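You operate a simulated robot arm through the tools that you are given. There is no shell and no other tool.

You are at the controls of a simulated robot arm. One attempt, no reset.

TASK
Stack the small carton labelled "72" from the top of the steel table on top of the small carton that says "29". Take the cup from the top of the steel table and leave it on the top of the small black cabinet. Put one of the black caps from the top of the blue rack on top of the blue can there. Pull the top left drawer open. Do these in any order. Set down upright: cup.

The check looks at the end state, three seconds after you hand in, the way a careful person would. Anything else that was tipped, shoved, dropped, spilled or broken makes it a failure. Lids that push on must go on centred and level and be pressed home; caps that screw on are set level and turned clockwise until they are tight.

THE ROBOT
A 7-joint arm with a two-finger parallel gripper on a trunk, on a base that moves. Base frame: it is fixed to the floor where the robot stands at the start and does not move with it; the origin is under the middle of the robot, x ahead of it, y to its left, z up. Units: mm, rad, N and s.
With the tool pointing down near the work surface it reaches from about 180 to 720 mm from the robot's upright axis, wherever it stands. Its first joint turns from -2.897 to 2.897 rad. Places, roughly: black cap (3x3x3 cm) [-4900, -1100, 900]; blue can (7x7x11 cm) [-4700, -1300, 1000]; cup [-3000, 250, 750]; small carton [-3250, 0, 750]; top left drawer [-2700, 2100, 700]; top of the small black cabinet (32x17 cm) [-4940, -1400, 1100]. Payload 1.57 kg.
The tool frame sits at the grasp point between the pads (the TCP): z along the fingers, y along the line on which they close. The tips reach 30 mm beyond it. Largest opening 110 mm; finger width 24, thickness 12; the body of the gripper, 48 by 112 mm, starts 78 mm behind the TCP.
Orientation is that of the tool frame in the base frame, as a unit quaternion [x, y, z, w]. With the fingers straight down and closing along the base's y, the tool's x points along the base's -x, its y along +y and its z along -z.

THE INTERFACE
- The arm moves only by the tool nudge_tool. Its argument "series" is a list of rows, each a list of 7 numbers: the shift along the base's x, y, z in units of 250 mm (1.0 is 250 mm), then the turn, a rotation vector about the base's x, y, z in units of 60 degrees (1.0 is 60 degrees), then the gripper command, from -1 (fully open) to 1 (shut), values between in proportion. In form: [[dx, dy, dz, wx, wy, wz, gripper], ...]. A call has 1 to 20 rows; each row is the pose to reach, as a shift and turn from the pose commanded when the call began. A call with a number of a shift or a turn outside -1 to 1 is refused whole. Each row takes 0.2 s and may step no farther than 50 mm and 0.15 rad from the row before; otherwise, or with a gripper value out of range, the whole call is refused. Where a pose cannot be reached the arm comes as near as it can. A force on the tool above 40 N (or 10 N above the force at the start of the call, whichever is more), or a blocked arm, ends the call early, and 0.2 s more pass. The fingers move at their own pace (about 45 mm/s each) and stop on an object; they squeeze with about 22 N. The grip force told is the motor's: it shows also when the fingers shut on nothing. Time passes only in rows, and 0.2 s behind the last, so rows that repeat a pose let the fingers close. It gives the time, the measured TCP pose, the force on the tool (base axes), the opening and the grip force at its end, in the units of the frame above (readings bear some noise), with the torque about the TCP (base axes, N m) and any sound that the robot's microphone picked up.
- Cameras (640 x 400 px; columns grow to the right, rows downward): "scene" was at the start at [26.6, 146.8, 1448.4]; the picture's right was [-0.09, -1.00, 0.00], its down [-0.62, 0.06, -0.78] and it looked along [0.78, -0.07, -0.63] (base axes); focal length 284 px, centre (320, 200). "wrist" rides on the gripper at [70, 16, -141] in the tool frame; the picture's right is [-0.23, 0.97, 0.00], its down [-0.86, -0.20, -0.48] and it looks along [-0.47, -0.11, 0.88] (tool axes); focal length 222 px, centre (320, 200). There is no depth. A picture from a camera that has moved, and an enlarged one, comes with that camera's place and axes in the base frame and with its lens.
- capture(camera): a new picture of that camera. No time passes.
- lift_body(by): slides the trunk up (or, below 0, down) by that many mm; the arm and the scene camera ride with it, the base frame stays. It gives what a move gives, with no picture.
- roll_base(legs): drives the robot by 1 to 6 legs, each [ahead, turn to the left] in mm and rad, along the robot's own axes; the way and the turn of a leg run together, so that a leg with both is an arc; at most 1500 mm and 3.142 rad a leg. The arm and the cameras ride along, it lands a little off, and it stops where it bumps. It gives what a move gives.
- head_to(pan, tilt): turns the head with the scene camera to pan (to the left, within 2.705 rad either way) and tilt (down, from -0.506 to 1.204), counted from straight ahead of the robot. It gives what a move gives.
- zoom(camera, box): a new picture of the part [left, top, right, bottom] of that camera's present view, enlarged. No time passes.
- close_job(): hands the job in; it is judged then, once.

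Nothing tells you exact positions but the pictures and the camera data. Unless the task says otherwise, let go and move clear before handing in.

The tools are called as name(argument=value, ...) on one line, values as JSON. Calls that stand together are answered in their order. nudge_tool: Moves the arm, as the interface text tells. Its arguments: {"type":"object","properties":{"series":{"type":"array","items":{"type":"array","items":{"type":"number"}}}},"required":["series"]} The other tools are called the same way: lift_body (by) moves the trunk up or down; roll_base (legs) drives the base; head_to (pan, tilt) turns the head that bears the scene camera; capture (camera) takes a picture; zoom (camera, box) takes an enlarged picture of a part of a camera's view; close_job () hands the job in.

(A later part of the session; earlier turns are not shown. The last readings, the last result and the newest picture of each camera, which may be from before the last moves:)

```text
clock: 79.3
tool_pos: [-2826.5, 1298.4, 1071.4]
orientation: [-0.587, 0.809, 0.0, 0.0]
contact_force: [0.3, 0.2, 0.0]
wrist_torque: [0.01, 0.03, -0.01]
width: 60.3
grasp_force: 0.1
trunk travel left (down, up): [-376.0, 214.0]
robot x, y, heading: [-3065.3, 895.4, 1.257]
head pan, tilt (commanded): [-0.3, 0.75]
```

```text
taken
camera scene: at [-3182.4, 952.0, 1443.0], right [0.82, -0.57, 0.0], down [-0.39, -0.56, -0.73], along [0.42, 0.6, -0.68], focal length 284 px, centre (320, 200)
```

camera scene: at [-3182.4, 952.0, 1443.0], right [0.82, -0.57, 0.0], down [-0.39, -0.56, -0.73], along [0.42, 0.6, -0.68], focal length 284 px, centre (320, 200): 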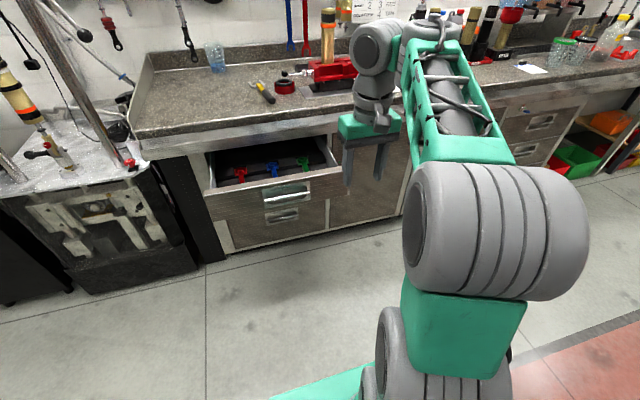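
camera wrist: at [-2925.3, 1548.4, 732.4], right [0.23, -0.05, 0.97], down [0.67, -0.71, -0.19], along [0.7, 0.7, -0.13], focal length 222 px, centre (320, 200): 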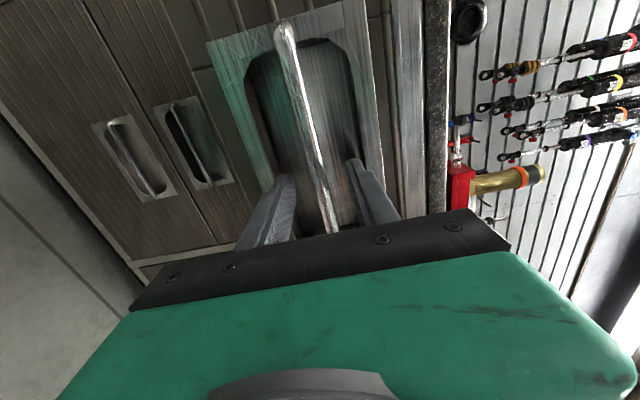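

The arm is back in its default pose and the drawer is done. Now I drive around the far end of the steel table to see the backs of the other cartons.

roll_base(legs=[[0, 1.576], [900, 0], [0, 1.571]])

head_to(pan=0.9, tilt=0.5)

capture(camera="scene")

head_to(pan=-0.1, tilt=0.35)

capture(camera="scene")

```text
clock: 91.8
tool_pos: [-4165.2, 718.8, 1071.2]
orientation: [0.801, 0.599, 0.001, 0.0]
contact_force: [-0.1, 0.9, -0.3]
wrist_torque: [0.01, 0.01, -0.01]
width: 60.5
grasp_force: 0.0
trunk travel left (down, up): [-376.0, 214.0]
robot x, y, heading: [-3941.1, 1132.0, -1.856]
head pan, tilt (commanded): [-0.3, 0.75]
```

```text
clock: 93.2
tool_pos: [-4166.2, 717.7, 1071.9]
orientation: [0.801, 0.599, 0.0, 0.0]
contact_force: [0.8, -0.3, -0.3]
wrist_torque: [0.0, 0.0, 0.01]
width: 60.4
grasp_force: 0.0
trunk travel left (down, up): [-376.0, 214.0]
robot x, y, heading: [-3942.1, 1130.4, -1.849]
head pan, tilt (commanded): [0.901, 0.499]
```

```text
taken
camera scene: at [-3720.6, 1071.1, 1465.0], right [-0.81, -0.58, 0.0], down [-0.28, 0.39, -0.88], along [0.51, -0.71, -0.48], focal length 284 px, centre (320, 200)
```

scene: 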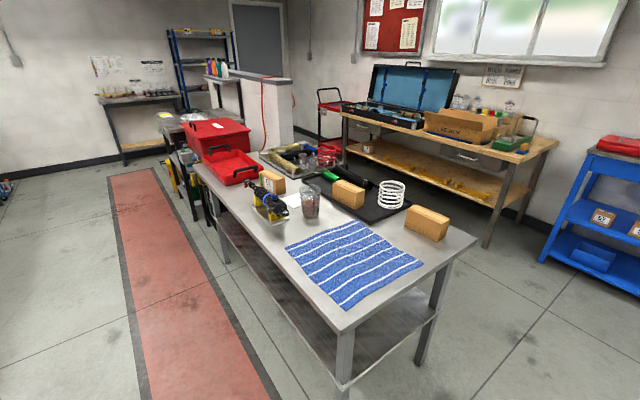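

```text
clock: 94.5
tool_pos: [-4165.0, 718.0, 1072.2]
orientation: [0.801, 0.599, 0.001, 0.001]
contact_force: [0.3, -0.1, 0.1]
wrist_torque: [0.01, 0.02, 0.0]
width: 60.7
grasp_force: 0.1
trunk travel left (down, up): [-376.0, 214.0]
robot x, y, heading: [-3941.1, 1125.9, -1.849]
head pan, tilt (commanded): [-0.099, 0.351]
```

```text
taken
camera scene: at [-3807.9, 1058.6, 1478.7], right [-0.93, 0.37, 0.0], down [0.13, 0.32, -0.94], along [-0.35, -0.87, -0.34], focal length 284 px, centre (320, 200)
```

scene: 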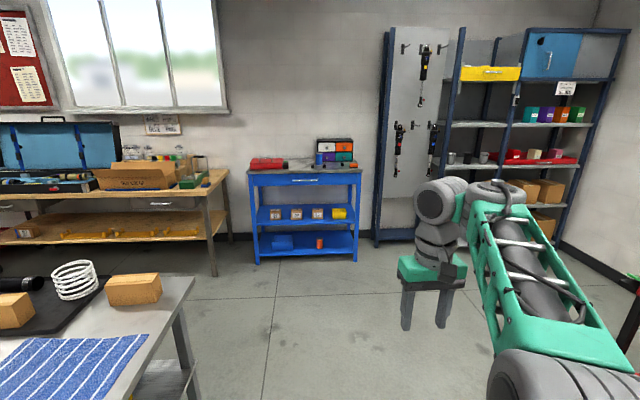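

Table geometry is now clear: the top is at z≈790. I zoom in on the blue bench, then drive down the end of the table.

zoom(camera="scene", box=[235, 120, 375, 260])

roll_base(legs=[[0, -0.027], [1430, 0]])

head_to(pan=2.0, tilt=0.5)

capture(camera="scene")

head_to(pan=0.0, tilt=0.5)

capture(camera="scene")

```text
2.86 times, centred on (305, 190) of scene
camera zoom: at [-3807.9, 1058.6, 1478.7], right [-0.93, 0.37, 0.0], down [0.13, 0.32, -0.94], along [-0.35, -0.87, -0.34], focal length 812 px, centre (363, 229)
```

zoom: 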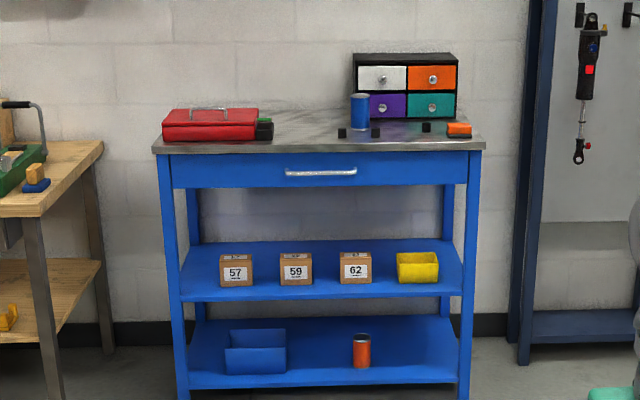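

```text
clock: 102.1
tool_pos: [-4636.7, -662.6, 1072.6]
orientation: [0.814, 0.581, 0.0, 0.001]
contact_force: [-0.1, -0.3, 0.3]
wrist_torque: [-0.02, 0.01, 0.0]
width: 60.4
grasp_force: 0.1
trunk travel left (down, up): [-376.0, 214.0]
robot x, y, heading: [-4392.0, -266.0, -1.891]
head pan, tilt (commanded): [-0.099, 0.351]
```

```text
clock: 104.1
tool_pos: [-4635.8, -663.3, 1071.5]
orientation: [0.813, 0.582, 0.0, 0.001]
contact_force: [-0.3, 0.1, 0.0]
wrist_torque: [0.02, 0.0, 0.01]
width: 60.5
grasp_force: 0.0
trunk travel left (down, up): [-376.0, 214.0]
robot x, y, heading: [-4395.4, -257.9, -1.898]
head pan, tilt (commanded): [2.0, 0.499]
```

```text
taken
camera scene: at [-4135.8, -243.8, 1465.0], right [0.1, -0.99, 0.0], down [-0.48, -0.05, -0.88], along [0.87, 0.09, -0.48], focal length 284 px, centre (320, 200)
```

scene: 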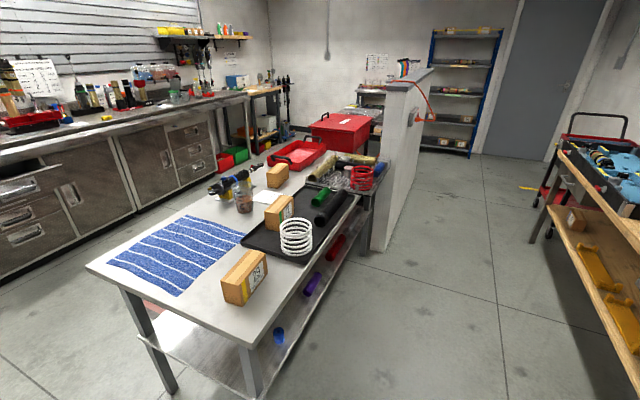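

```text
clock: 106.0
tool_pos: [-4637.5, -662.6, 1072.4]
orientation: [0.813, 0.582, 0.0, 0.001]
contact_force: [-0.6, 0.2, 0.0]
wrist_torque: [-0.02, 0.0, 0.02]
width: 60.6
grasp_force: 0.0
trunk travel left (down, up): [-376.0, 214.0]
robot x, y, heading: [-4393.1, -262.0, -1.898]
head pan, tilt (commanded): [0.0, 0.499]
```

```text
taken
camera scene: at [-4255.3, -339.5, 1465.0], right [-0.95, 0.32, 0.0], down [0.15, 0.45, -0.88], along [-0.28, -0.83, -0.48], focal length 284 px, centre (320, 200)
```

scene: 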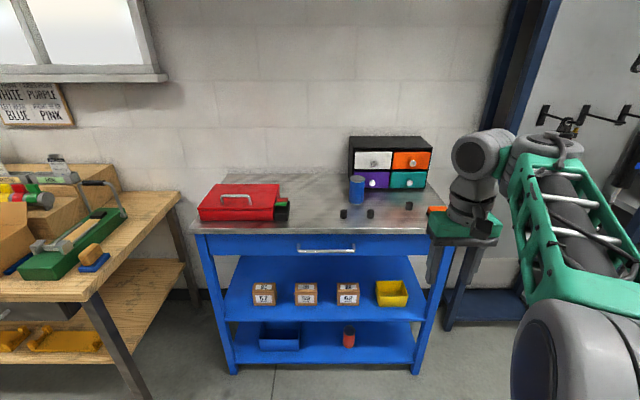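

Now I can see labels on the back faces of the two table cartons. I zoom in on them and on the blue bench top.

zoom(camera="scene", box=[270, 120, 470, 260])

head_to(pan=2.0, tilt=0.5)

zoom(camera="scene", box=[200, 230, 300, 320])

zoom(camera="scene", box=[220, 150, 340, 260])

```text
2.86 times, centred on (370, 190) of scene
camera zoom: at [-4255.3, -339.5, 1465.0], right [-0.95, 0.32, 0.0], down [0.15, 0.45, -0.88], along [-0.28, -0.83, -0.48], focal length 812 px, centre (177, 229)
```

zoom: 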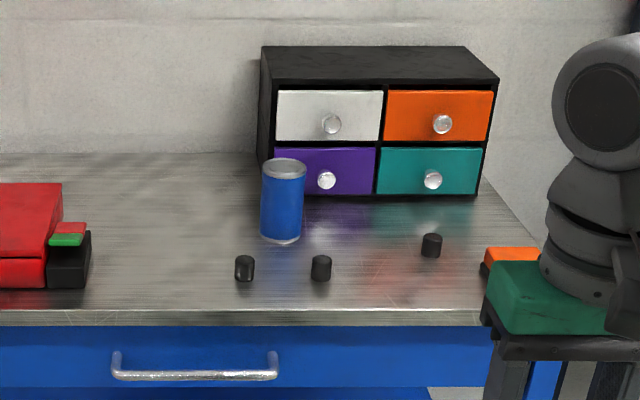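

```text
clock: 108.0
tool_pos: [-4637.6, -663.0, 1071.3]
orientation: [0.814, 0.581, 0.001, 0.001]
contact_force: [0.1, 0.1, 0.9]
wrist_torque: [0.01, 0.03, 0.02]
width: 60.5
grasp_force: 0.0
trunk travel left (down, up): [-376.0, 214.0]
robot x, y, heading: [-4391.8, -262.2, -1.894]
head pan, tilt (commanded): [2.0, 0.499]
```

```text
4.44 times, centred on (250, 275) of scene
camera zoom: at [-4135.8, -243.8, 1465.0], right [0.1, -0.99, 0.0], down [-0.48, -0.05, -0.88], along [0.87, 0.09, -0.48], focal length 1264 px, centre (631, -133)
```

zoom: 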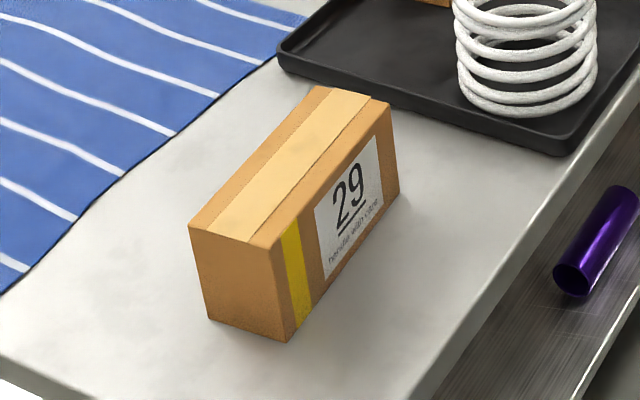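

```text
3.64 times, centred on (280, 205) of scene
camera zoom: at [-4135.8, -243.8, 1465.0], right [0.1, -0.99, 0.0], down [-0.48, -0.05, -0.88], along [0.87, 0.09, -0.48], focal length 1034 px, centre (466, 182)
```

zoom: 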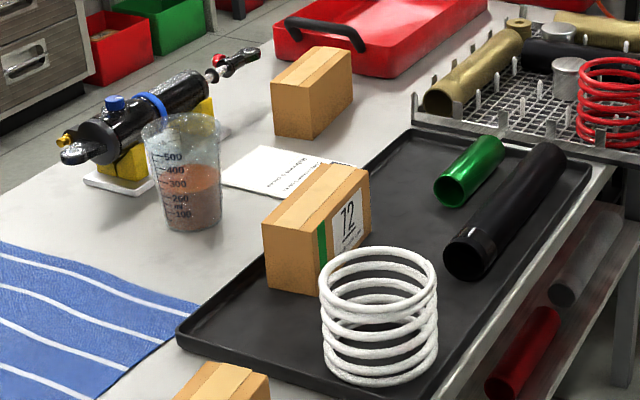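

The far carton is "29" (top z≈875, centre about (-3507, 50)) and the carton on the black tray is "72" (about (-3134, 31)). I drive behind the table to a spot between the two and face it.

roll_base(legs=[[0, 1.589], [925, 0], [0, 1.572]])

head_to(pan=0.0, tilt=0.8)

capture(camera="scene")

```text
clock: 120.5
tool_pos: [-3296.6, -97.4, 1070.6]
orientation: [-0.607, 0.795, 0.001, -0.001]
contact_force: [0.3, 0.0, 0.7]
wrist_torque: [0.0, 0.01, 0.01]
width: 60.7
grasp_force: 0.2
trunk travel left (down, up): [-376.0, 214.0]
robot x, y, heading: [-3514.4, -515.2, 1.309]
head pan, tilt (commanded): [2.0, 0.499]
```

```text
clock: 122.5
tool_pos: [-3297.1, -96.2, 1071.5]
orientation: [-0.607, 0.795, 0.001, -0.001]
contact_force: [-0.7, -0.2, 0.0]
wrist_torque: [0.0, 0.01, 0.0]
width: 60.6
grasp_force: 0.1
trunk travel left (down, up): [-376.0, 214.0]
robot x, y, heading: [-3515.6, -516.0, 1.309]
head pan, tilt (commanded): [0.0, 0.799]
```

```text
taken
camera scene: at [-3658.2, -453.2, 1439.1], right [0.97, -0.26, 0.0], down [-0.18, -0.69, -0.7], along [0.18, 0.67, -0.72], focal length 284 px, centre (320, 200)
```

scene: 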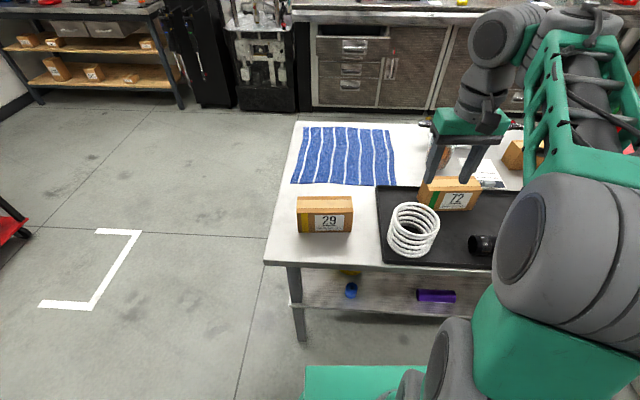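

Both cartons are ahead with their labels facing me. I straighten, move slightly closer, and rotate the tool about vertical so the fingers close across the carton width.

roll_base(legs=[[0, -0.04], [65, 0]])

nudge_tool(series=[[0, 0, 0, 0, 0, -0.12, -0.5], [0, 0, 0, 0, 0, -0.24, -1.0], [0, 0, 0, 0, 0, -0.36, -1.0], [0, 0, 0, 0, 0, -0.48, -1.0], [0, 0, 0, 0, 0, -0.6, -1.0], [0, 0, 0, 0, 0, -0.72, -1.0]])

nudge_tool(series=[[0, 0, 0, 0, 0, -0.12, -1.0], [0, 0, 0, 0, 0, -0.24, -1.0], [0, 0, 0, 0, 0, -0.36, -1.0], [0, 0, 0, 0, 0, -0.48, -1.0], [0, 0, 0, 0, 0, -0.6, -1.0], [0, 0, 0, 0, 0, -0.713, -1.0]])

capture(camera="wrist")

capture(camera="scene")

```text
clock: 123.8
tool_pos: [-3262.9, -42.9, 1070.1]
orientation: [-0.591, 0.807, 0.0, 0.0]
contact_force: [-0.7, -0.1, 0.0]
wrist_torque: [-0.02, 0.03, -0.01]
width: 60.5
grasp_force: 0.1
trunk travel left (down, up): [-376.0, 214.0]
robot x, y, heading: [-3493.5, -449.2, 1.28]
head pan, tilt (commanded): [0.0, 0.799]
```

```text
clock: 125.2
tool_pos: [-3264.3, -43.4, 1070.9]
orientation: [-0.253, 0.968, 0.001, -0.001]
contact_force: [0.4, -0.2, -0.7]
wrist_torque: [-0.03, 0.0, -0.01]
width: 110.3
grasp_force: 0.1
trunk travel left (down, up): [-376.0, 214.0]
robot x, y, heading: [-3495.9, -450.8, 1.275]
head pan, tilt (commanded): [0.0, 0.799]
```

```text
clock: 126.7
tool_pos: [-3263.7, -43.9, 1070.2]
orientation: [0.117, 0.993, 0.001, 0.0]
contact_force: [0.4, 0.0, -0.5]
wrist_torque: [0.01, 0.0, -0.02]
width: 110.0
grasp_force: 0.1
trunk travel left (down, up): [-376.0, 214.0]
robot x, y, heading: [-3495.7, -449.5, 1.272]
head pan, tilt (commanded): [0.0, 0.799]
```

```text
taken
camera wrist: at [-3328.0, -11.9, 1211.3], right [0.45, 0.89, 0.0], down [0.78, -0.39, 0.48], along [0.43, -0.21, -0.88], focal length 222 px, centre (320, 200)
```

wrist: 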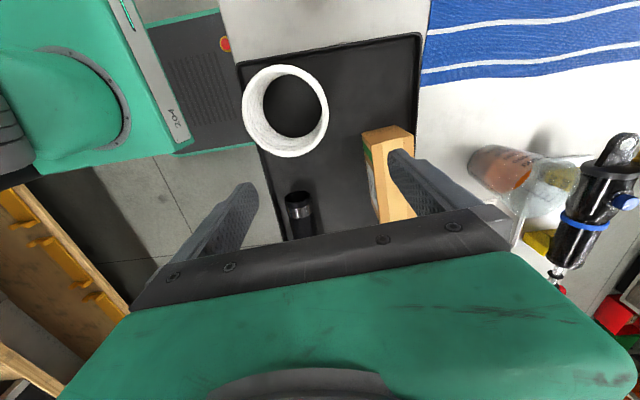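

```text
taken
camera scene: at [-3636.6, -385.7, 1439.1], right [0.96, -0.29, 0.0], down [-0.21, -0.69, -0.7], along [0.21, 0.67, -0.72], focal length 284 px, centre (320, 200)
```

scene: 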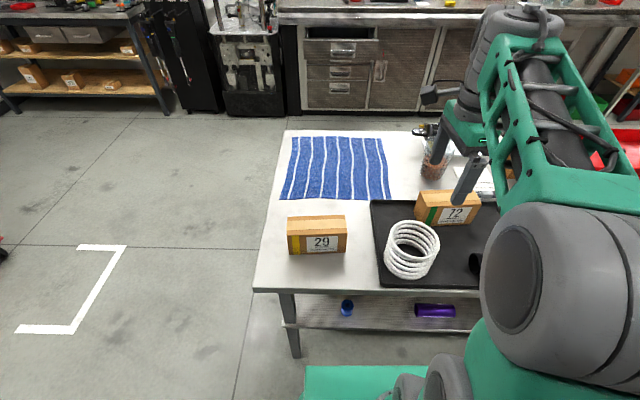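

zoom(camera="wrist", box=[330, 100, 450, 240])

zoom(camera="scene", box=[370, 160, 510, 260])

zoom(camera="scene", box=[260, 190, 370, 280])

```text
2.86 times, centred on (390, 170) of wrist
camera zoom: at [-3328.0, -11.9, 1211.3], right [0.45, 0.89, 0.0], down [0.78, -0.39, 0.48], along [0.43, -0.21, -0.88], focal length 635 px, centre (120, 286)
```

zoom: 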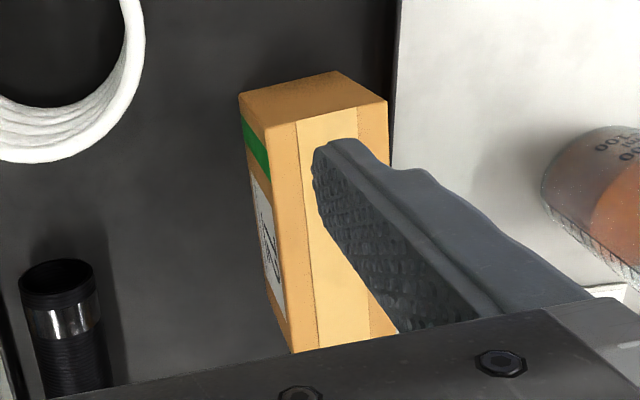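

```text
4.00 times, centred on (440, 210) of scene
camera zoom: at [-3636.6, -385.7, 1439.1], right [0.96, -0.29, 0.0], down [-0.21, -0.69, -0.7], along [0.21, 0.67, -0.72], focal length 1138 px, centre (-160, 160)
```

zoom: 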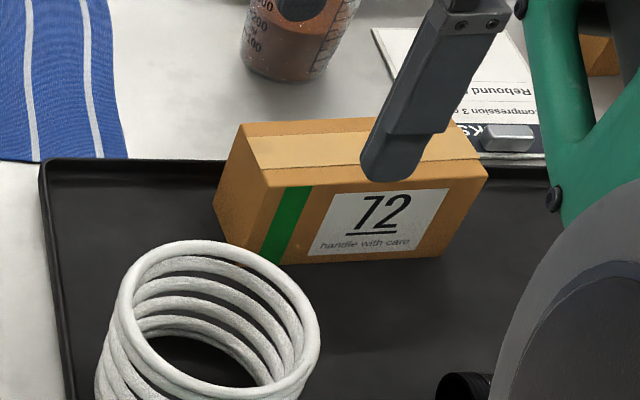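

```text
4.44 times, centred on (315, 235) of scene
camera zoom: at [-3636.6, -385.7, 1439.1], right [0.96, -0.29, 0.0], down [-0.21, -0.69, -0.7], along [0.21, 0.67, -0.72], focal length 1264 px, centre (342, 44)
```

zoom: 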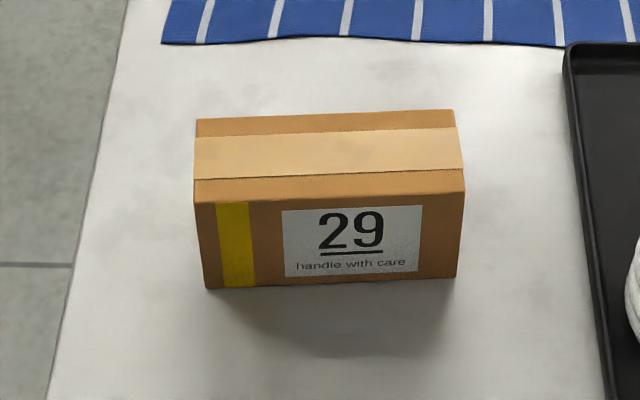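

Both cartons are aligned at about the same yaw (width direction ≈76°), and the tool now matches that. I move above carton 72 to check alignment with the wrist camera.

nudge_tool(series=[[0.1, 0.06, 0, 0, 0, 0, -1.0], [0.2, 0.12, -0.05, 0, 0, 0, -1.0], [0.3, 0.18, -0.1, 0, 0, 0, -1.0], [0.4, 0.24, -0.15, 0, 0, 0, -1.0], [0.507, 0.304, -0.2, 0, 0, 0, -1.0], [0.507, 0.304, -0.2, 0, 0, 0, -1.0]])

capture(camera="wrist")

zoom(camera="scene", box=[370, 110, 530, 260])

```text
clock: 128.1
tool_pos: [-3136.8, 34.6, 1019.1]
orientation: [0.117, 0.993, 0.0, 0.0]
contact_force: [-0.1, 0.4, -0.8]
wrist_torque: [0.01, 0.0, 0.02]
width: 109.9
grasp_force: 0.0
trunk travel left (down, up): [-376.0, 214.0]
robot x, y, heading: [-3495.5, -451.4, 1.27]
head pan, tilt (commanded): [0.0, 0.799]
```

```text
taken
camera wrist: at [-3201.8, 64.3, 1160.3], right [0.45, 0.89, 0.0], down [0.79, -0.39, 0.48], along [0.43, -0.21, -0.88], focal length 222 px, centre (320, 200)
```

wrist: 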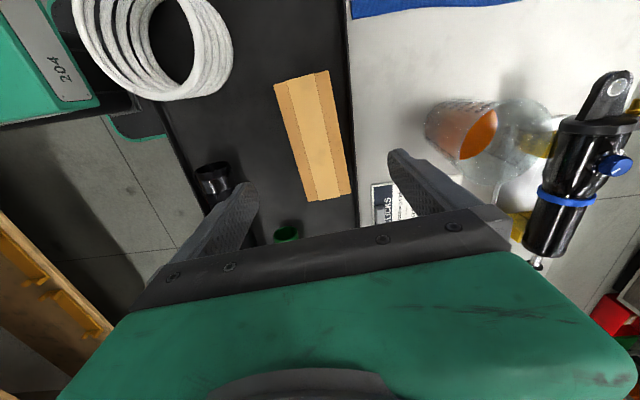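

```text
2.67 times, centred on (450, 185) of scene
camera zoom: at [-3636.2, -385.5, 1439.1], right [0.96, -0.29, 0.0], down [-0.21, -0.69, -0.7], along [0.2, 0.67, -0.72], focal length 758 px, centre (-27, 240)
```

zoom: 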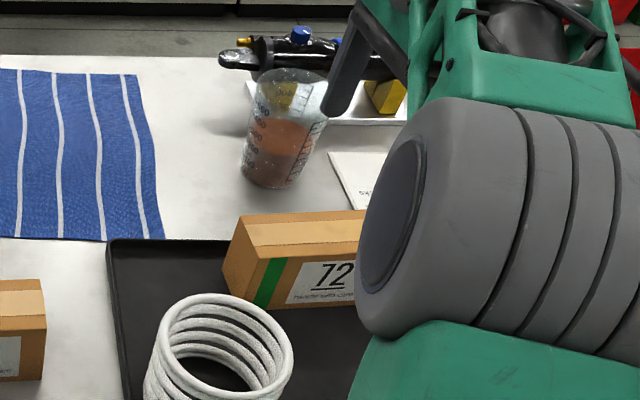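

The wrist view puts carton 72's centre at about (-3139.5, 27.5), top z≈885. I descend with a 90 mm opening, keeping tips above the tray rim, and close.

nudge_tool(series=[[-0.011, -0.028, -0.1, 0, 0, 0, -0.64], [-0.011, -0.028, -0.2, 0, 0, 0, -0.64], [-0.011, -0.028, -0.3, 0, 0, 0, -0.64], [-0.011, -0.028, -0.4, 0, 0, 0, -0.64]])

capture(camera="wrist")

```text
clock: 129.1
tool_pos: [-3140.1, 24.8, 921.0]
orientation: [0.117, 0.993, 0.0, 0.001]
contact_force: [-0.2, 0.1, 0.8]
wrist_torque: [-0.01, 0.01, 0.02]
width: 90.3
grasp_force: 0.0
trunk travel left (down, up): [-376.0, 214.0]
robot x, y, heading: [-3497.3, -448.9, 1.273]
head pan, tilt (commanded): [0.0, 0.799]
```

```text
taken
camera wrist: at [-3204.5, 55.8, 1061.8], right [0.45, 0.89, 0.0], down [0.78, -0.39, 0.48], along [0.43, -0.21, -0.88], focal length 222 px, centre (320, 200)
```

wrist: 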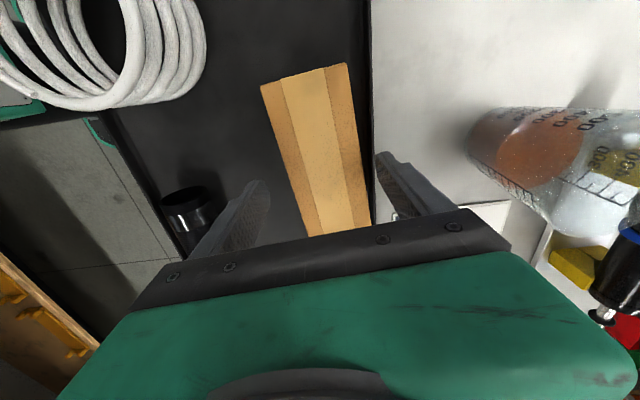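

nudge_tool(series=[[0.003, 0.012, -0.06, 0, 0, 0, -0.64], [0.003, 0.012, -0.12, 0, 0, 0, -0.64], [0.003, 0.012, -0.18, 0, 0, 0, -0.64], [0.003, 0.012, -0.244, 0, 0, 0, -0.64], [0.003, 0.012, -0.244, 0, 0, 0, 1.0], [0.003, 0.012, -0.244, 0, 0, 0, 1.0], [0.003, 0.012, -0.244, 0, 0, 0, 1.0], [0.003, 0.012, -0.244, 0, 0, 0, 1.0]])

capture(camera="wrist")

zoom(camera="scene", box=[370, 110, 530, 260])

```text
clock: 130.8
tool_pos: [-3137.5, 28.8, 863.9]
orientation: [0.117, 0.993, -0.003, -0.001]
contact_force: [-1.0, -2.4, -0.7]
wrist_torque: [0.02, -0.12, 0.06]
width: 62.1
grasp_force: 22.1
out of reach, approached as far as the arm can: row 3, 4, 5, 6, 7, 8
trunk travel left (down, up): [-376.0, 214.0]
robot x, y, heading: [-3492.7, -452.2, 1.269]
head pan, tilt (commanded): [0.0, 0.799]
```

```text
taken
camera wrist: at [-3201.6, 62.1, 1004.0], right [0.45, 0.89, -0.01], down [0.79, -0.39, 0.48], along [0.43, -0.22, -0.88], focal length 222 px, centre (320, 200)
```

wrist: 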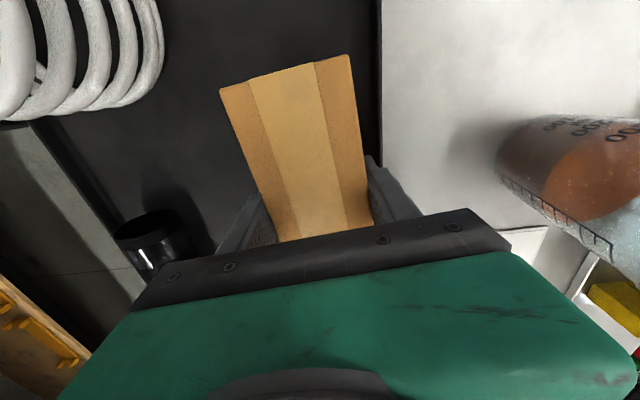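

```text
2.67 times, centred on (450, 185) of scene
camera zoom: at [-3636.7, -385.9, 1439.0], right [0.96, -0.29, 0.0], down [-0.21, -0.69, -0.7], along [0.21, 0.67, -0.72], focal length 758 px, centre (-27, 240)
```

zoom: 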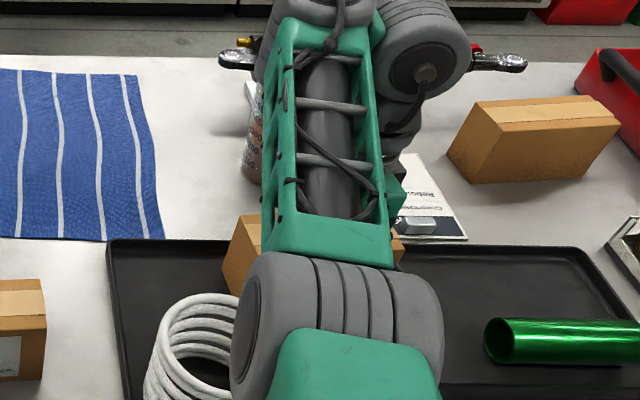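

Carton 72 is gripped (62 mm wide). I lift it with the trunk for a purely vertical motion.

lift_body(by=150)

capture(camera="wrist")

capture(camera="scene")

```text
clock: 132.6
tool_pos: [-3136.2, 30.3, 1012.7]
orientation: [0.116, 0.993, -0.003, -0.001]
contact_force: [0.3, -0.2, -4.5]
wrist_torque: [-0.01, 0.01, -0.02]
width: 61.9
grasp_force: 21.7
trunk travel left (down, up): [-526.0, 64.0]
robot x, y, heading: [-3494.3, -454.6, 1.275]
head pan, tilt (commanded): [0.0, 0.799]
```

```text
taken
camera wrist: at [-3201.3, 62.5, 1153.6], right [0.45, 0.89, -0.01], down [0.79, -0.39, 0.48], along [0.43, -0.22, -0.88], focal length 222 px, centre (320, 200)
```

wrist: 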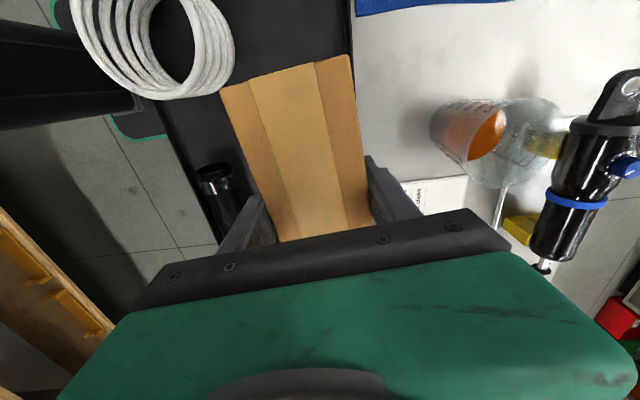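

```text
taken
camera scene: at [-3636.3, -385.3, 1589.0], right [0.96, -0.29, 0.0], down [-0.21, -0.69, -0.7], along [0.2, 0.67, -0.72], focal length 284 px, centre (320, 200)
```

scene: 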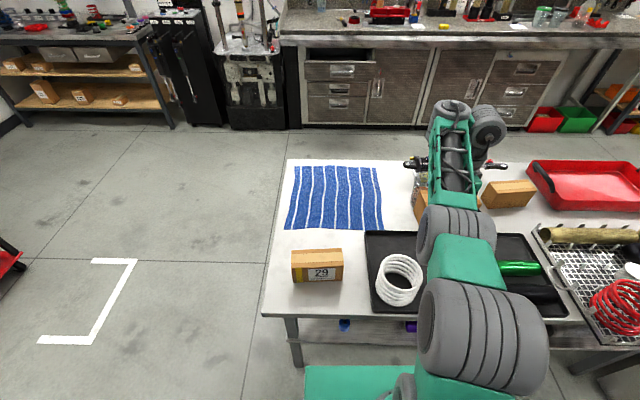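

Lifted cleanly. I zoom in on carton 29 to refine its position before moving over it.

zoom(camera="scene", box=[270, 230, 366, 290])

zoom(camera="scene", box=[240, 180, 480, 330])

```text
6.67 times, centred on (318, 260) of scene
camera zoom: at [-3636.3, -385.3, 1589.0], right [0.96, -0.29, 0.0], down [-0.21, -0.69, -0.7], along [0.2, 0.67, -0.72], focal length 1896 px, centre (333, -200)
```

zoom: 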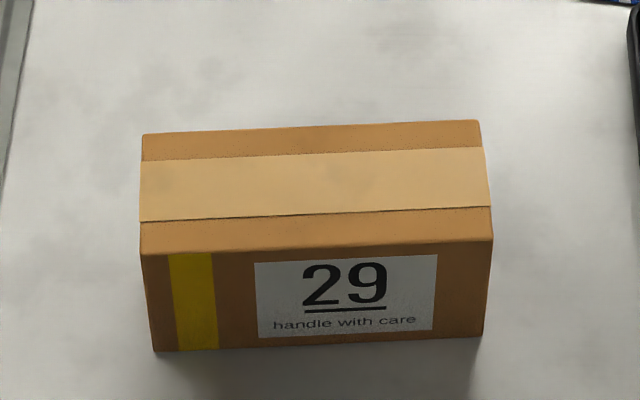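

```text
2.67 times, centred on (360, 255) of scene
camera zoom: at [-3636.3, -385.3, 1589.0], right [0.96, -0.29, 0.0], down [-0.21, -0.69, -0.7], along [0.2, 0.67, -0.72], focal length 758 px, centre (213, 53)
```

zoom: 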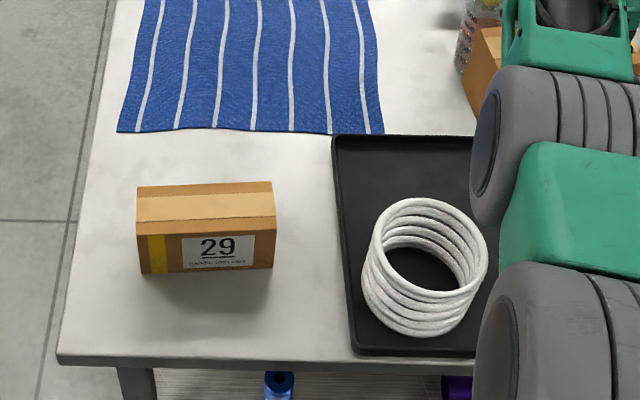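

Carton 29's centre is about (-3510.5, 52.5), top ≈880. I carry carton 72 over above it.

nudge_tool(series=[[-0.1, 0.006, 0.02, 0, 0, -0.002, 1.0], [-0.22, 0.014, 0.04, 0, 0, -0.004, 1.0], [-0.35, 0.022, 0.06, 0, 0, -0.006, 1.0], [-0.48, 0.03, 0.06, 0, 0, -0.008, 1.0], [-0.61, 0.038, 0.06, 0, 0, -0.01, 1.0], [-0.74, 0.046, 0.06, 0, 0, -0.012, 1.0], [-0.87, 0.054, 0.06, 0, 0, -0.014, 1.0], [-0.98, 0.062, 0.06, 0, 0, -0.015, 1.0]])

capture(camera="scene")

```text
clock: 134.4
tool_pos: [-3382.7, 45.2, 1033.1]
orientation: [0.126, 0.992, -0.006, 0.0]
contact_force: [-0.3, -0.3, -4.2]
wrist_torque: [0.01, 0.0, -0.02]
width: 61.6
grasp_force: 22.0
out of reach, approached as far as the arm can: row 5, 7, 8
trunk travel left (down, up): [-526.0, 64.0]
robot x, y, heading: [-3496.8, -448.4, 1.273]
head pan, tilt (commanded): [0.0, 0.799]
```

```text
taken
camera scene: at [-3636.8, -385.3, 1589.0], right [0.96, -0.29, 0.0], down [-0.21, -0.69, -0.7], along [0.21, 0.67, -0.72], focal length 284 px, centre (320, 200)
```

scene: 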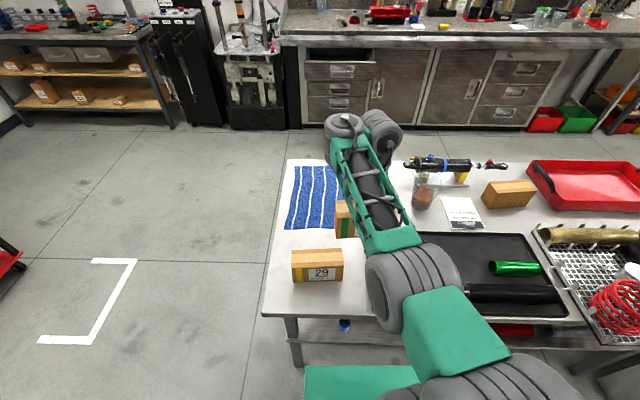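

nudge_tool(series=[[0, 0, 0, 0, 0, 0, 1.0], [0, 0, 0, 0, 0, 0, 1.0]])

```text
clock: 135.0
tool_pos: [-3381.1, 44.9, 1032.7]
orientation: [0.126, 0.992, -0.007, 0.0]
contact_force: [-0.5, 0.5, -3.7]
wrist_torque: [0.01, 0.03, 0.0]
width: 62.0
grasp_force: 22.3
trunk travel left (down, up): [-526.0, 64.0]
robot x, y, heading: [-3493.3, -450.4, 1.276]
head pan, tilt (commanded): [0.0, 0.799]
```

nudge_tool(series=[[-0.06, 0.004, 0, 0.005, 0, 0.001, 1.0], [-0.13, 0.009, 0, 0.0133, -0.0017, 0.0038, 1.0], [-0.2, 0.014, 0, 0.0133, -0.0017, 0.0038, 1.0], [-0.27, 0.019, 0, 0.0133, -0.0017, 0.0038, 1.0], [-0.34, 0.024, 0, 0.0133, -0.0017, 0.0038, 1.0], [-0.41, 0.029, 0, 0.0133, -0.0017, 0.0038, 1.0], [-0.46, 0.033, 0, 0.0133, -0.0017, 0.0038, 1.0], [-0.51, 0.036, 0, 0.0133, -0.0017, 0.0038, 1.0]])

```text
clock: 136.8
tool_pos: [-3512.2, 50.9, 1038.6]
orientation: [0.123, 0.992, 0.003, 0.0]
contact_force: [-0.1, 0.0, -4.1]
wrist_torque: [0.04, 0.01, -0.01]
width: 62.1
grasp_force: 22.0
out of reach, approached as far as the arm can: row 2, 3, 4, 5, 6, 7, 8
trunk travel left (down, up): [-526.0, 64.0]
robot x, y, heading: [-3496.9, -449.6, 1.273]
head pan, tilt (commanded): [0.0, 0.799]
```

I'm nearly over carton 29 (a few mm off). I make a small correction and look from the scene and wrist cameras.

nudge_tool(series=[[0.007, 0.006, 0, 0, 0, 0, 1.0], [0.014, 0.012, 0, 0, 0, 0, 1.0], [0.014, 0.012, 0, 0, 0, 0, 1.0]])

zoom(camera="scene", box=[240, 150, 440, 300])

capture(camera="wrist")

```text
clock: 137.6
tool_pos: [-3506.3, 55.2, 1039.1]
orientation: [0.123, 0.992, 0.001, 0.001]
contact_force: [0.4, -0.7, -4.3]
wrist_torque: [0.02, 0.0, -0.01]
width: 62.1
grasp_force: 21.6
trunk travel left (down, up): [-526.0, 64.0]
robot x, y, heading: [-3494.6, -451.8, 1.273]
head pan, tilt (commanded): [0.0, 0.799]
```

```text
2.67 times, centred on (340, 225) of scene
camera zoom: at [-3636.7, -385.4, 1589.0], right [0.96, -0.29, 0.0], down [-0.21, -0.69, -0.7], along [0.21, 0.67, -0.72], focal length 758 px, centre (267, 133)
```

zoom: 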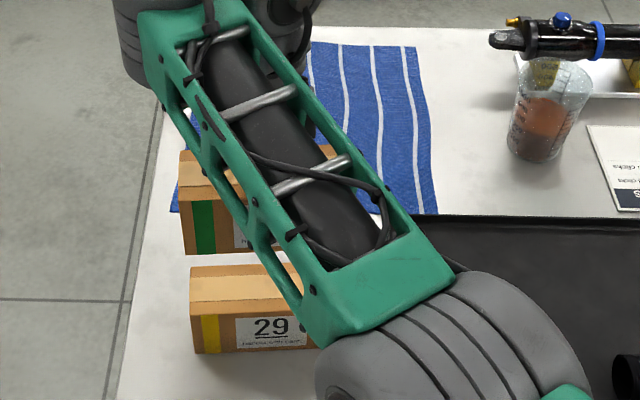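

```text
taken
camera wrist: at [-3570.2, 86.5, 1179.5], right [0.46, 0.89, 0.0], down [0.78, -0.4, 0.48], along [0.43, -0.22, -0.88], focal length 222 px, centre (320, 200)
```

wrist: 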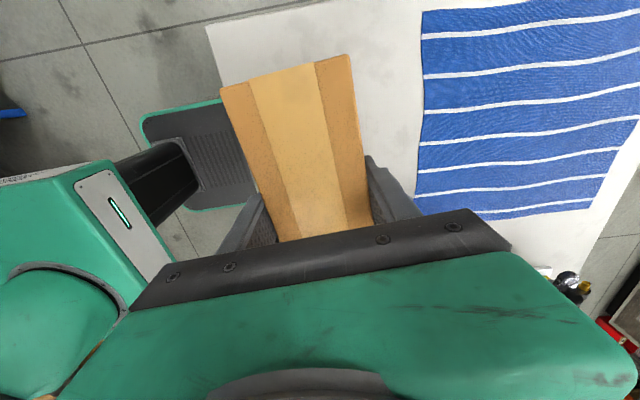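

Alignment is good. I lower with the trunk, in stages, watching the force.

lift_body(by=-72)

head_to(pan=0.15, tilt=0.9)

zoom(camera="scene", box=[240, 100, 480, 250])

```text
clock: 138.7
tool_pos: [-3506.2, 54.9, 966.6]
orientation: [0.122, 0.992, 0.002, 0.0]
contact_force: [-0.2, -0.4, -3.3]
wrist_torque: [-0.03, 0.02, -0.03]
width: 61.9
grasp_force: 22.1
trunk travel left (down, up): [-454.0, 136.0]
robot x, y, heading: [-3496.9, -450.5, 1.273]
head pan, tilt (commanded): [0.0, 0.799]
```

```text
clock: 139.4
tool_pos: [-3506.7, 55.3, 965.9]
orientation: [0.122, 0.992, 0.002, 0.0]
contact_force: [-0.6, -0.9, -3.6]
wrist_torque: [-0.01, -0.02, 0.02]
width: 61.8
grasp_force: 22.1
trunk travel left (down, up): [-454.0, 136.0]
robot x, y, heading: [-3498.4, -451.5, 1.275]
head pan, tilt (commanded): [0.15, 0.901]
```

```text
2.67 times, centred on (360, 175) of scene
camera zoom: at [-3649.2, -387.8, 1509.1], right [0.99, -0.15, 0.0], down [-0.12, -0.77, -0.62], along [0.09, 0.61, -0.78], focal length 758 px, centre (213, 267)
```

zoom: 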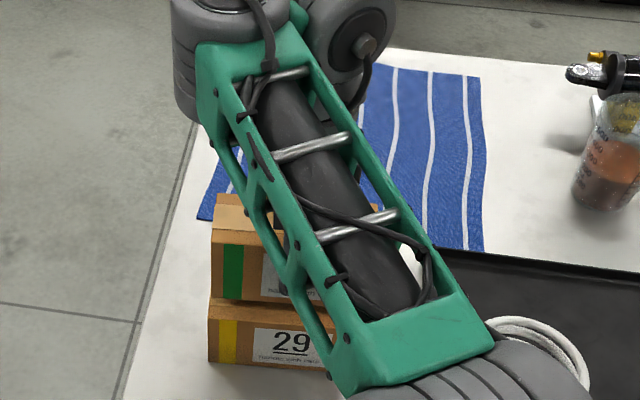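

lift_body(by=-8)

lift_body(by=-4)

zoom(camera="scene", box=[280, 170, 376, 230])

```text
clock: 140.0
tool_pos: [-3506.4, 55.0, 959.0]
orientation: [0.123, 0.992, 0.001, -0.001]
contact_force: [0.1, 0.0, -3.9]
wrist_torque: [-0.01, -0.03, 0.0]
width: 61.7
grasp_force: 22.1
trunk travel left (down, up): [-446.0, 144.0]
robot x, y, heading: [-3497.0, -450.1, 1.271]
head pan, tilt (commanded): [0.15, 0.901]
```

```text
clock: 140.5
tool_pos: [-3506.2, 54.0, 954.5]
orientation: [0.123, 0.992, 0.002, 0.0]
contact_force: [1.0, 0.3, -4.5]
wrist_torque: [0.0, -0.04, 0.01]
width: 61.6
grasp_force: 22.4
trunk travel left (down, up): [-442.0, 148.0]
robot x, y, heading: [-3497.4, -452.6, 1.273]
head pan, tilt (commanded): [0.15, 0.901]
```

```text
6.67 times, centred on (328, 200) of scene
camera zoom: at [-3649.2, -387.9, 1497.1], right [0.99, -0.15, 0.0], down [-0.12, -0.78, -0.62], along [0.09, 0.61, -0.78], focal length 1896 px, centre (267, 200)
```

zoom: 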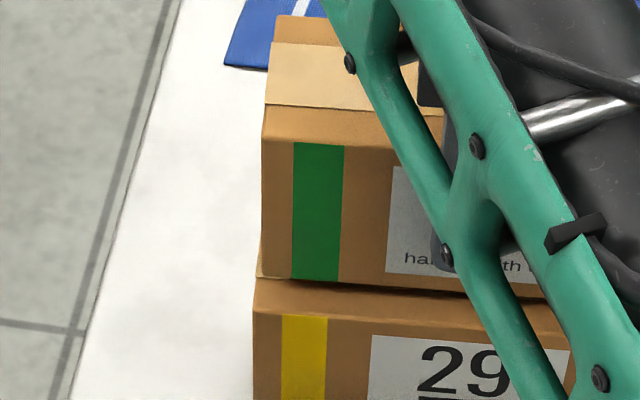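

lift_body(by=-4)

lift_body(by=-3)

zoom(camera="scene", box=[280, 170, 376, 230])

```text
clock: 141.0
tool_pos: [-3506.4, 55.1, 951.2]
orientation: [0.122, 0.992, 0.002, 0.0]
contact_force: [0.4, -0.5, -3.5]
wrist_torque: [0.01, 0.01, 0.0]
width: 61.8
grasp_force: 21.8
trunk travel left (down, up): [-438.0, 152.0]
robot x, y, heading: [-3498.7, -450.3, 1.27]
head pan, tilt (commanded): [0.15, 0.901]
```

```text
clock: 141.6
tool_pos: [-3506.7, 53.5, 948.5]
orientation: [0.123, 0.992, 0.002, 0.0]
contact_force: [-0.3, 0.2, -4.3]
wrist_torque: [-0.02, 0.0, 0.04]
width: 62.0
grasp_force: 22.2
trunk travel left (down, up): [-435.0, 155.0]
robot x, y, heading: [-3496.0, -451.4, 1.271]
head pan, tilt (commanded): [0.15, 0.901]
```

```text
6.67 times, centred on (328, 200) of scene
camera zoom: at [-3649.2, -387.9, 1490.1], right [0.99, -0.15, 0.0], down [-0.12, -0.78, -0.62], along [0.09, 0.61, -0.78], focal length 1896 px, centre (267, 200)
```

zoom: 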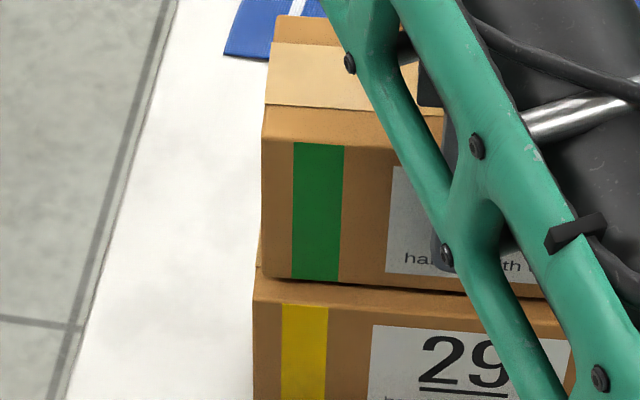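

lift_body(by=-4)

lift_body(by=-3)

zoom(camera="scene", box=[280, 170, 376, 230])

```text
clock: 142.1
tool_pos: [-3505.7, 55.5, 943.5]
orientation: [0.123, 0.992, 0.001, 0.0]
contact_force: [0.2, 0.0, -3.6]
wrist_torque: [0.0, 0.0, 0.01]
width: 61.9
grasp_force: 22.4
trunk travel left (down, up): [-431.0, 159.0]
robot x, y, heading: [-3498.0, -453.0, 1.274]
head pan, tilt (commanded): [0.15, 0.901]
```

```text
clock: 142.6
tool_pos: [-3506.0, 54.3, 943.6]
orientation: [0.123, 0.992, 0.004, 0.0]
contact_force: [-0.2, 0.7, 7.9]
wrist_torque: [-0.39, -0.18, 0.0]
width: 61.9
grasp_force: 22.4
trunk travel left (down, up): [-428.0, 162.0]
robot x, y, heading: [-3495.8, -452.2, 1.279]
head pan, tilt (commanded): [0.15, 0.901]
```

```text
6.67 times, centred on (328, 200) of scene
camera zoom: at [-3649.2, -388.6, 1483.4], right [0.99, -0.15, 0.0], down [-0.12, -0.77, -0.62], along [0.09, 0.61, -0.78], focal length 1896 px, centre (267, 200)
```

zoom: 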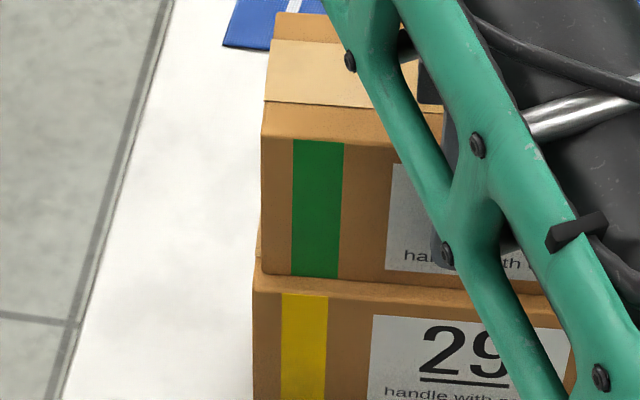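

Contact is made (force rose by 12 N). Carton 72 sits about 6–7 mm forward of carton 29, so I lift slightly, shift back 6 mm, and set it down again.

lift_body(by=9)

nudge_tool(series=[[-0.006, -0.012, 0, 0, 0, 0, 1.0], [-0.01, -0.024, 0, 0, 0, 0, 1.0], [-0.01, -0.024, 0, 0, 0, 0, 1.0]])

lift_body(by=-6)

zoom(camera="scene", box=[280, 170, 376, 230])

```text
clock: 143.2
tool_pos: [-3506.3, 54.6, 950.1]
orientation: [0.123, 0.992, 0.002, 0.0]
contact_force: [-0.1, -0.2, -3.5]
wrist_torque: [0.0, 0.0, -0.01]
width: 61.8
grasp_force: 22.7
trunk travel left (down, up): [-437.0, 153.0]
robot x, y, heading: [-3495.3, -451.1, 1.274]
head pan, tilt (commanded): [0.15, 0.901]
```

```text
clock: 144.0
tool_pos: [-3507.6, 49.6, 950.1]
orientation: [0.123, 0.992, 0.001, 0.0]
contact_force: [-0.5, 0.7, -3.9]
wrist_torque: [0.02, 0.02, -0.03]
width: 61.7
grasp_force: 22.0
trunk travel left (down, up): [-437.0, 153.0]
robot x, y, heading: [-3497.6, -448.5, 1.274]
head pan, tilt (commanded): [0.15, 0.901]
```

```text
clock: 144.5
tool_pos: [-3508.6, 49.7, 943.5]
orientation: [0.123, 0.992, 0.002, 0.0]
contact_force: [0.2, -1.1, -4.6]
wrist_torque: [0.03, -0.02, -0.03]
width: 62.0
grasp_force: 22.2
trunk travel left (down, up): [-431.0, 159.0]
robot x, y, heading: [-3497.5, -452.3, 1.273]
head pan, tilt (commanded): [0.15, 0.901]
```

```text
6.67 times, centred on (328, 200) of scene
camera zoom: at [-3649.2, -387.9, 1486.1], right [0.99, -0.15, 0.0], down [-0.12, -0.78, -0.62], along [0.09, 0.61, -0.78], focal length 1896 px, centre (267, 200)
```

zoom: 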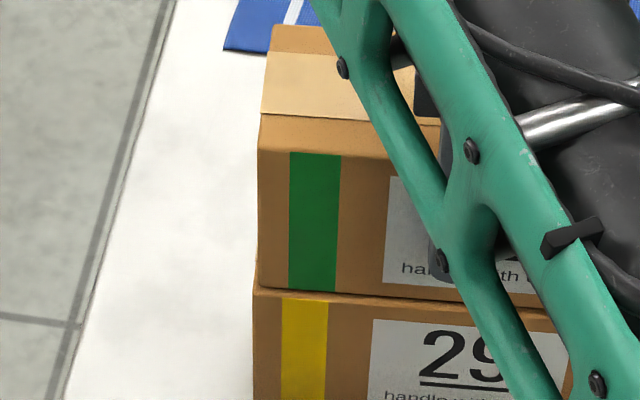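

Nicely aligned now. I lower the last millimetres to contact.

lift_body(by=-2)

lift_body(by=-1)

```text
clock: 145.1
tool_pos: [-3507.4, 49.3, 942.9]
orientation: [0.123, 0.992, 0.0, 0.0]
contact_force: [-0.3, -0.1, -3.9]
wrist_torque: [-0.02, 0.01, 0.0]
width: 62.1
grasp_force: 21.9
trunk travel left (down, up): [-429.0, 161.0]
robot x, y, heading: [-3496.6, -449.1, 1.275]
head pan, tilt (commanded): [0.15, 0.901]
```

```text
clock: 145.6
tool_pos: [-3507.4, 49.3, 942.1]
orientation: [0.123, 0.992, 0.001, 0.0]
contact_force: [-0.1, -0.3, 0.0]
wrist_torque: [-0.09, 0.36, 0.02]
width: 61.7
grasp_force: 22.2
trunk travel left (down, up): [-428.0, 162.0]
robot x, y, heading: [-3492.7, -452.6, 1.272]
head pan, tilt (commanded): [0.15, 0.901]
```

lift_body(by=-1)

nudge_tool(series=[[0, 0, 0, 0, 0, 0, 0.0], [0, 0, 0, 0, 0, 0, -0.3], [0, 0, 0, 0, 0, 0, -0.64], [0, 0, 0, 0, 0, 0, -0.64]])

zoom(camera="scene", box=[280, 170, 376, 230])

capture(camera="wrist")

```text
clock: 146.1
tool_pos: [-3508.2, 49.5, 941.8]
orientation: [0.123, 0.992, 0.002, -0.001]
contact_force: [0.5, -0.8, 10.3]
wrist_torque: [-0.34, 0.58, 0.04]
width: 62.2
grasp_force: 22.4
trunk travel left (down, up): [-427.0, 163.0]
robot x, y, heading: [-3497.7, -452.8, 1.269]
head pan, tilt (commanded): [0.15, 0.901]
```

```text
clock: 147.1
tool_pos: [-3509.0, 48.8, 940.1]
orientation: [0.123, 0.992, 0.001, 0.0]
contact_force: [0.1, 0.4, 0.5]
wrist_torque: [-0.04, -0.02, 0.03]
width: 90.2
grasp_force: 0.0
trunk travel left (down, up): [-427.0, 163.0]
robot x, y, heading: [-3495.8, -452.0, 1.272]
head pan, tilt (commanded): [0.15, 0.901]
```

```text
6.67 times, centred on (328, 200) of scene
camera zoom: at [-3649.2, -388.1, 1482.1], right [0.99, -0.15, 0.0], down [-0.12, -0.78, -0.62], along [0.09, 0.61, -0.78], focal length 1896 px, centre (267, 200)
```

zoom: 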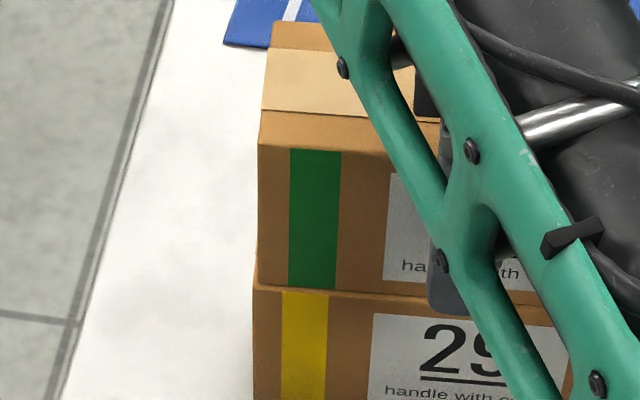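

```text
taken
camera wrist: at [-3572.6, 81.5, 1081.4], right [0.46, 0.89, 0.0], down [0.78, -0.4, 0.48], along [0.43, -0.22, -0.88], focal length 222 px, centre (320, 200)
```

wrist: 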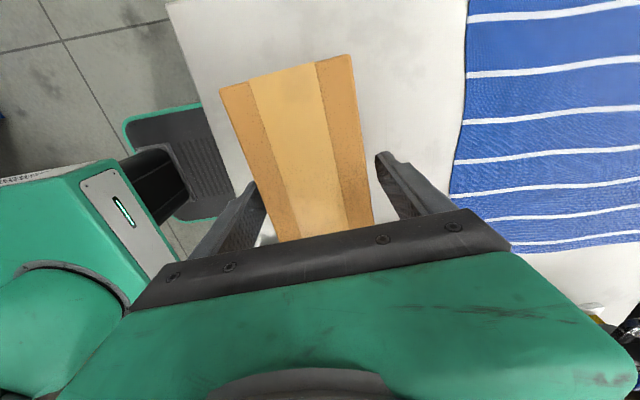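

The carton is released and standing. I raise the trunk straight up to clear it and check the stack.

lift_body(by=150)

nudge_tool(series=[[0, 0, 0, 0, 0, 0.1, -0.64], [0.05, -0.1, 0, 0, 0, 0.2, -0.64], [0.1, -0.2, 0, 0, 0, 0.3, -0.64], [0.2, -0.3, 0, 0, 0, 0.4, -0.64], [0.3, -0.4, 0, 0, 0, 0.5, -0.64], [0.4, -0.5, 0, 0, 0, 0.6, -0.64], [0.5, -0.5, 0, 0, 0, 0.72, -0.64]])

capture(camera="scene")

```text
clock: 148.8
tool_pos: [-3509.0, 49.7, 1090.7]
orientation: [0.122, 0.992, 0.001, 0.0]
contact_force: [0.1, 0.2, 0.3]
wrist_torque: [-0.04, -0.03, 0.0]
width: 90.2
grasp_force: 0.0
trunk travel left (down, up): [-577.0, 13.0]
robot x, y, heading: [-3493.1, -447.3, 1.273]
head pan, tilt (commanded): [0.15, 0.901]
```

```text
clock: 150.4
tool_pos: [-3376.9, -62.2, 1142.8]
orientation: [-0.252, 0.968, -0.004, -0.001]
contact_force: [0.0, -0.5, 0.5]
wrist_torque: [0.03, 0.06, -0.03]
width: 90.2
grasp_force: 0.0
out of reach, approached as far as the arm can: row 2, 3, 4, 5, 6, 7
trunk travel left (down, up): [-577.0, 13.0]
robot x, y, heading: [-3496.5, -445.6, 1.273]
head pan, tilt (commanded): [0.15, 0.901]
```

```text
taken
camera scene: at [-3648.8, -387.4, 1632.1], right [0.99, -0.15, 0.0], down [-0.12, -0.78, -0.62], along [0.09, 0.61, -0.78], focal length 284 px, centre (320, 200)
```

scene: 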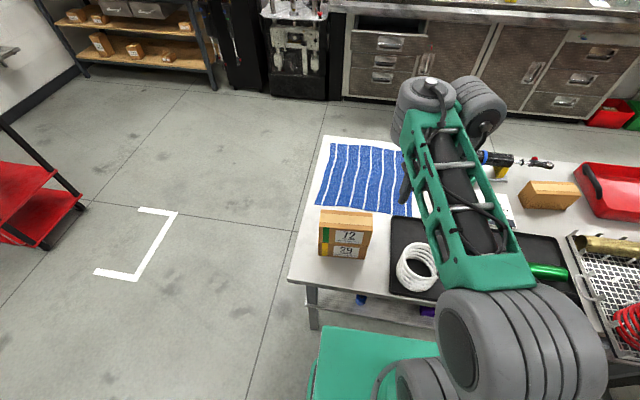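

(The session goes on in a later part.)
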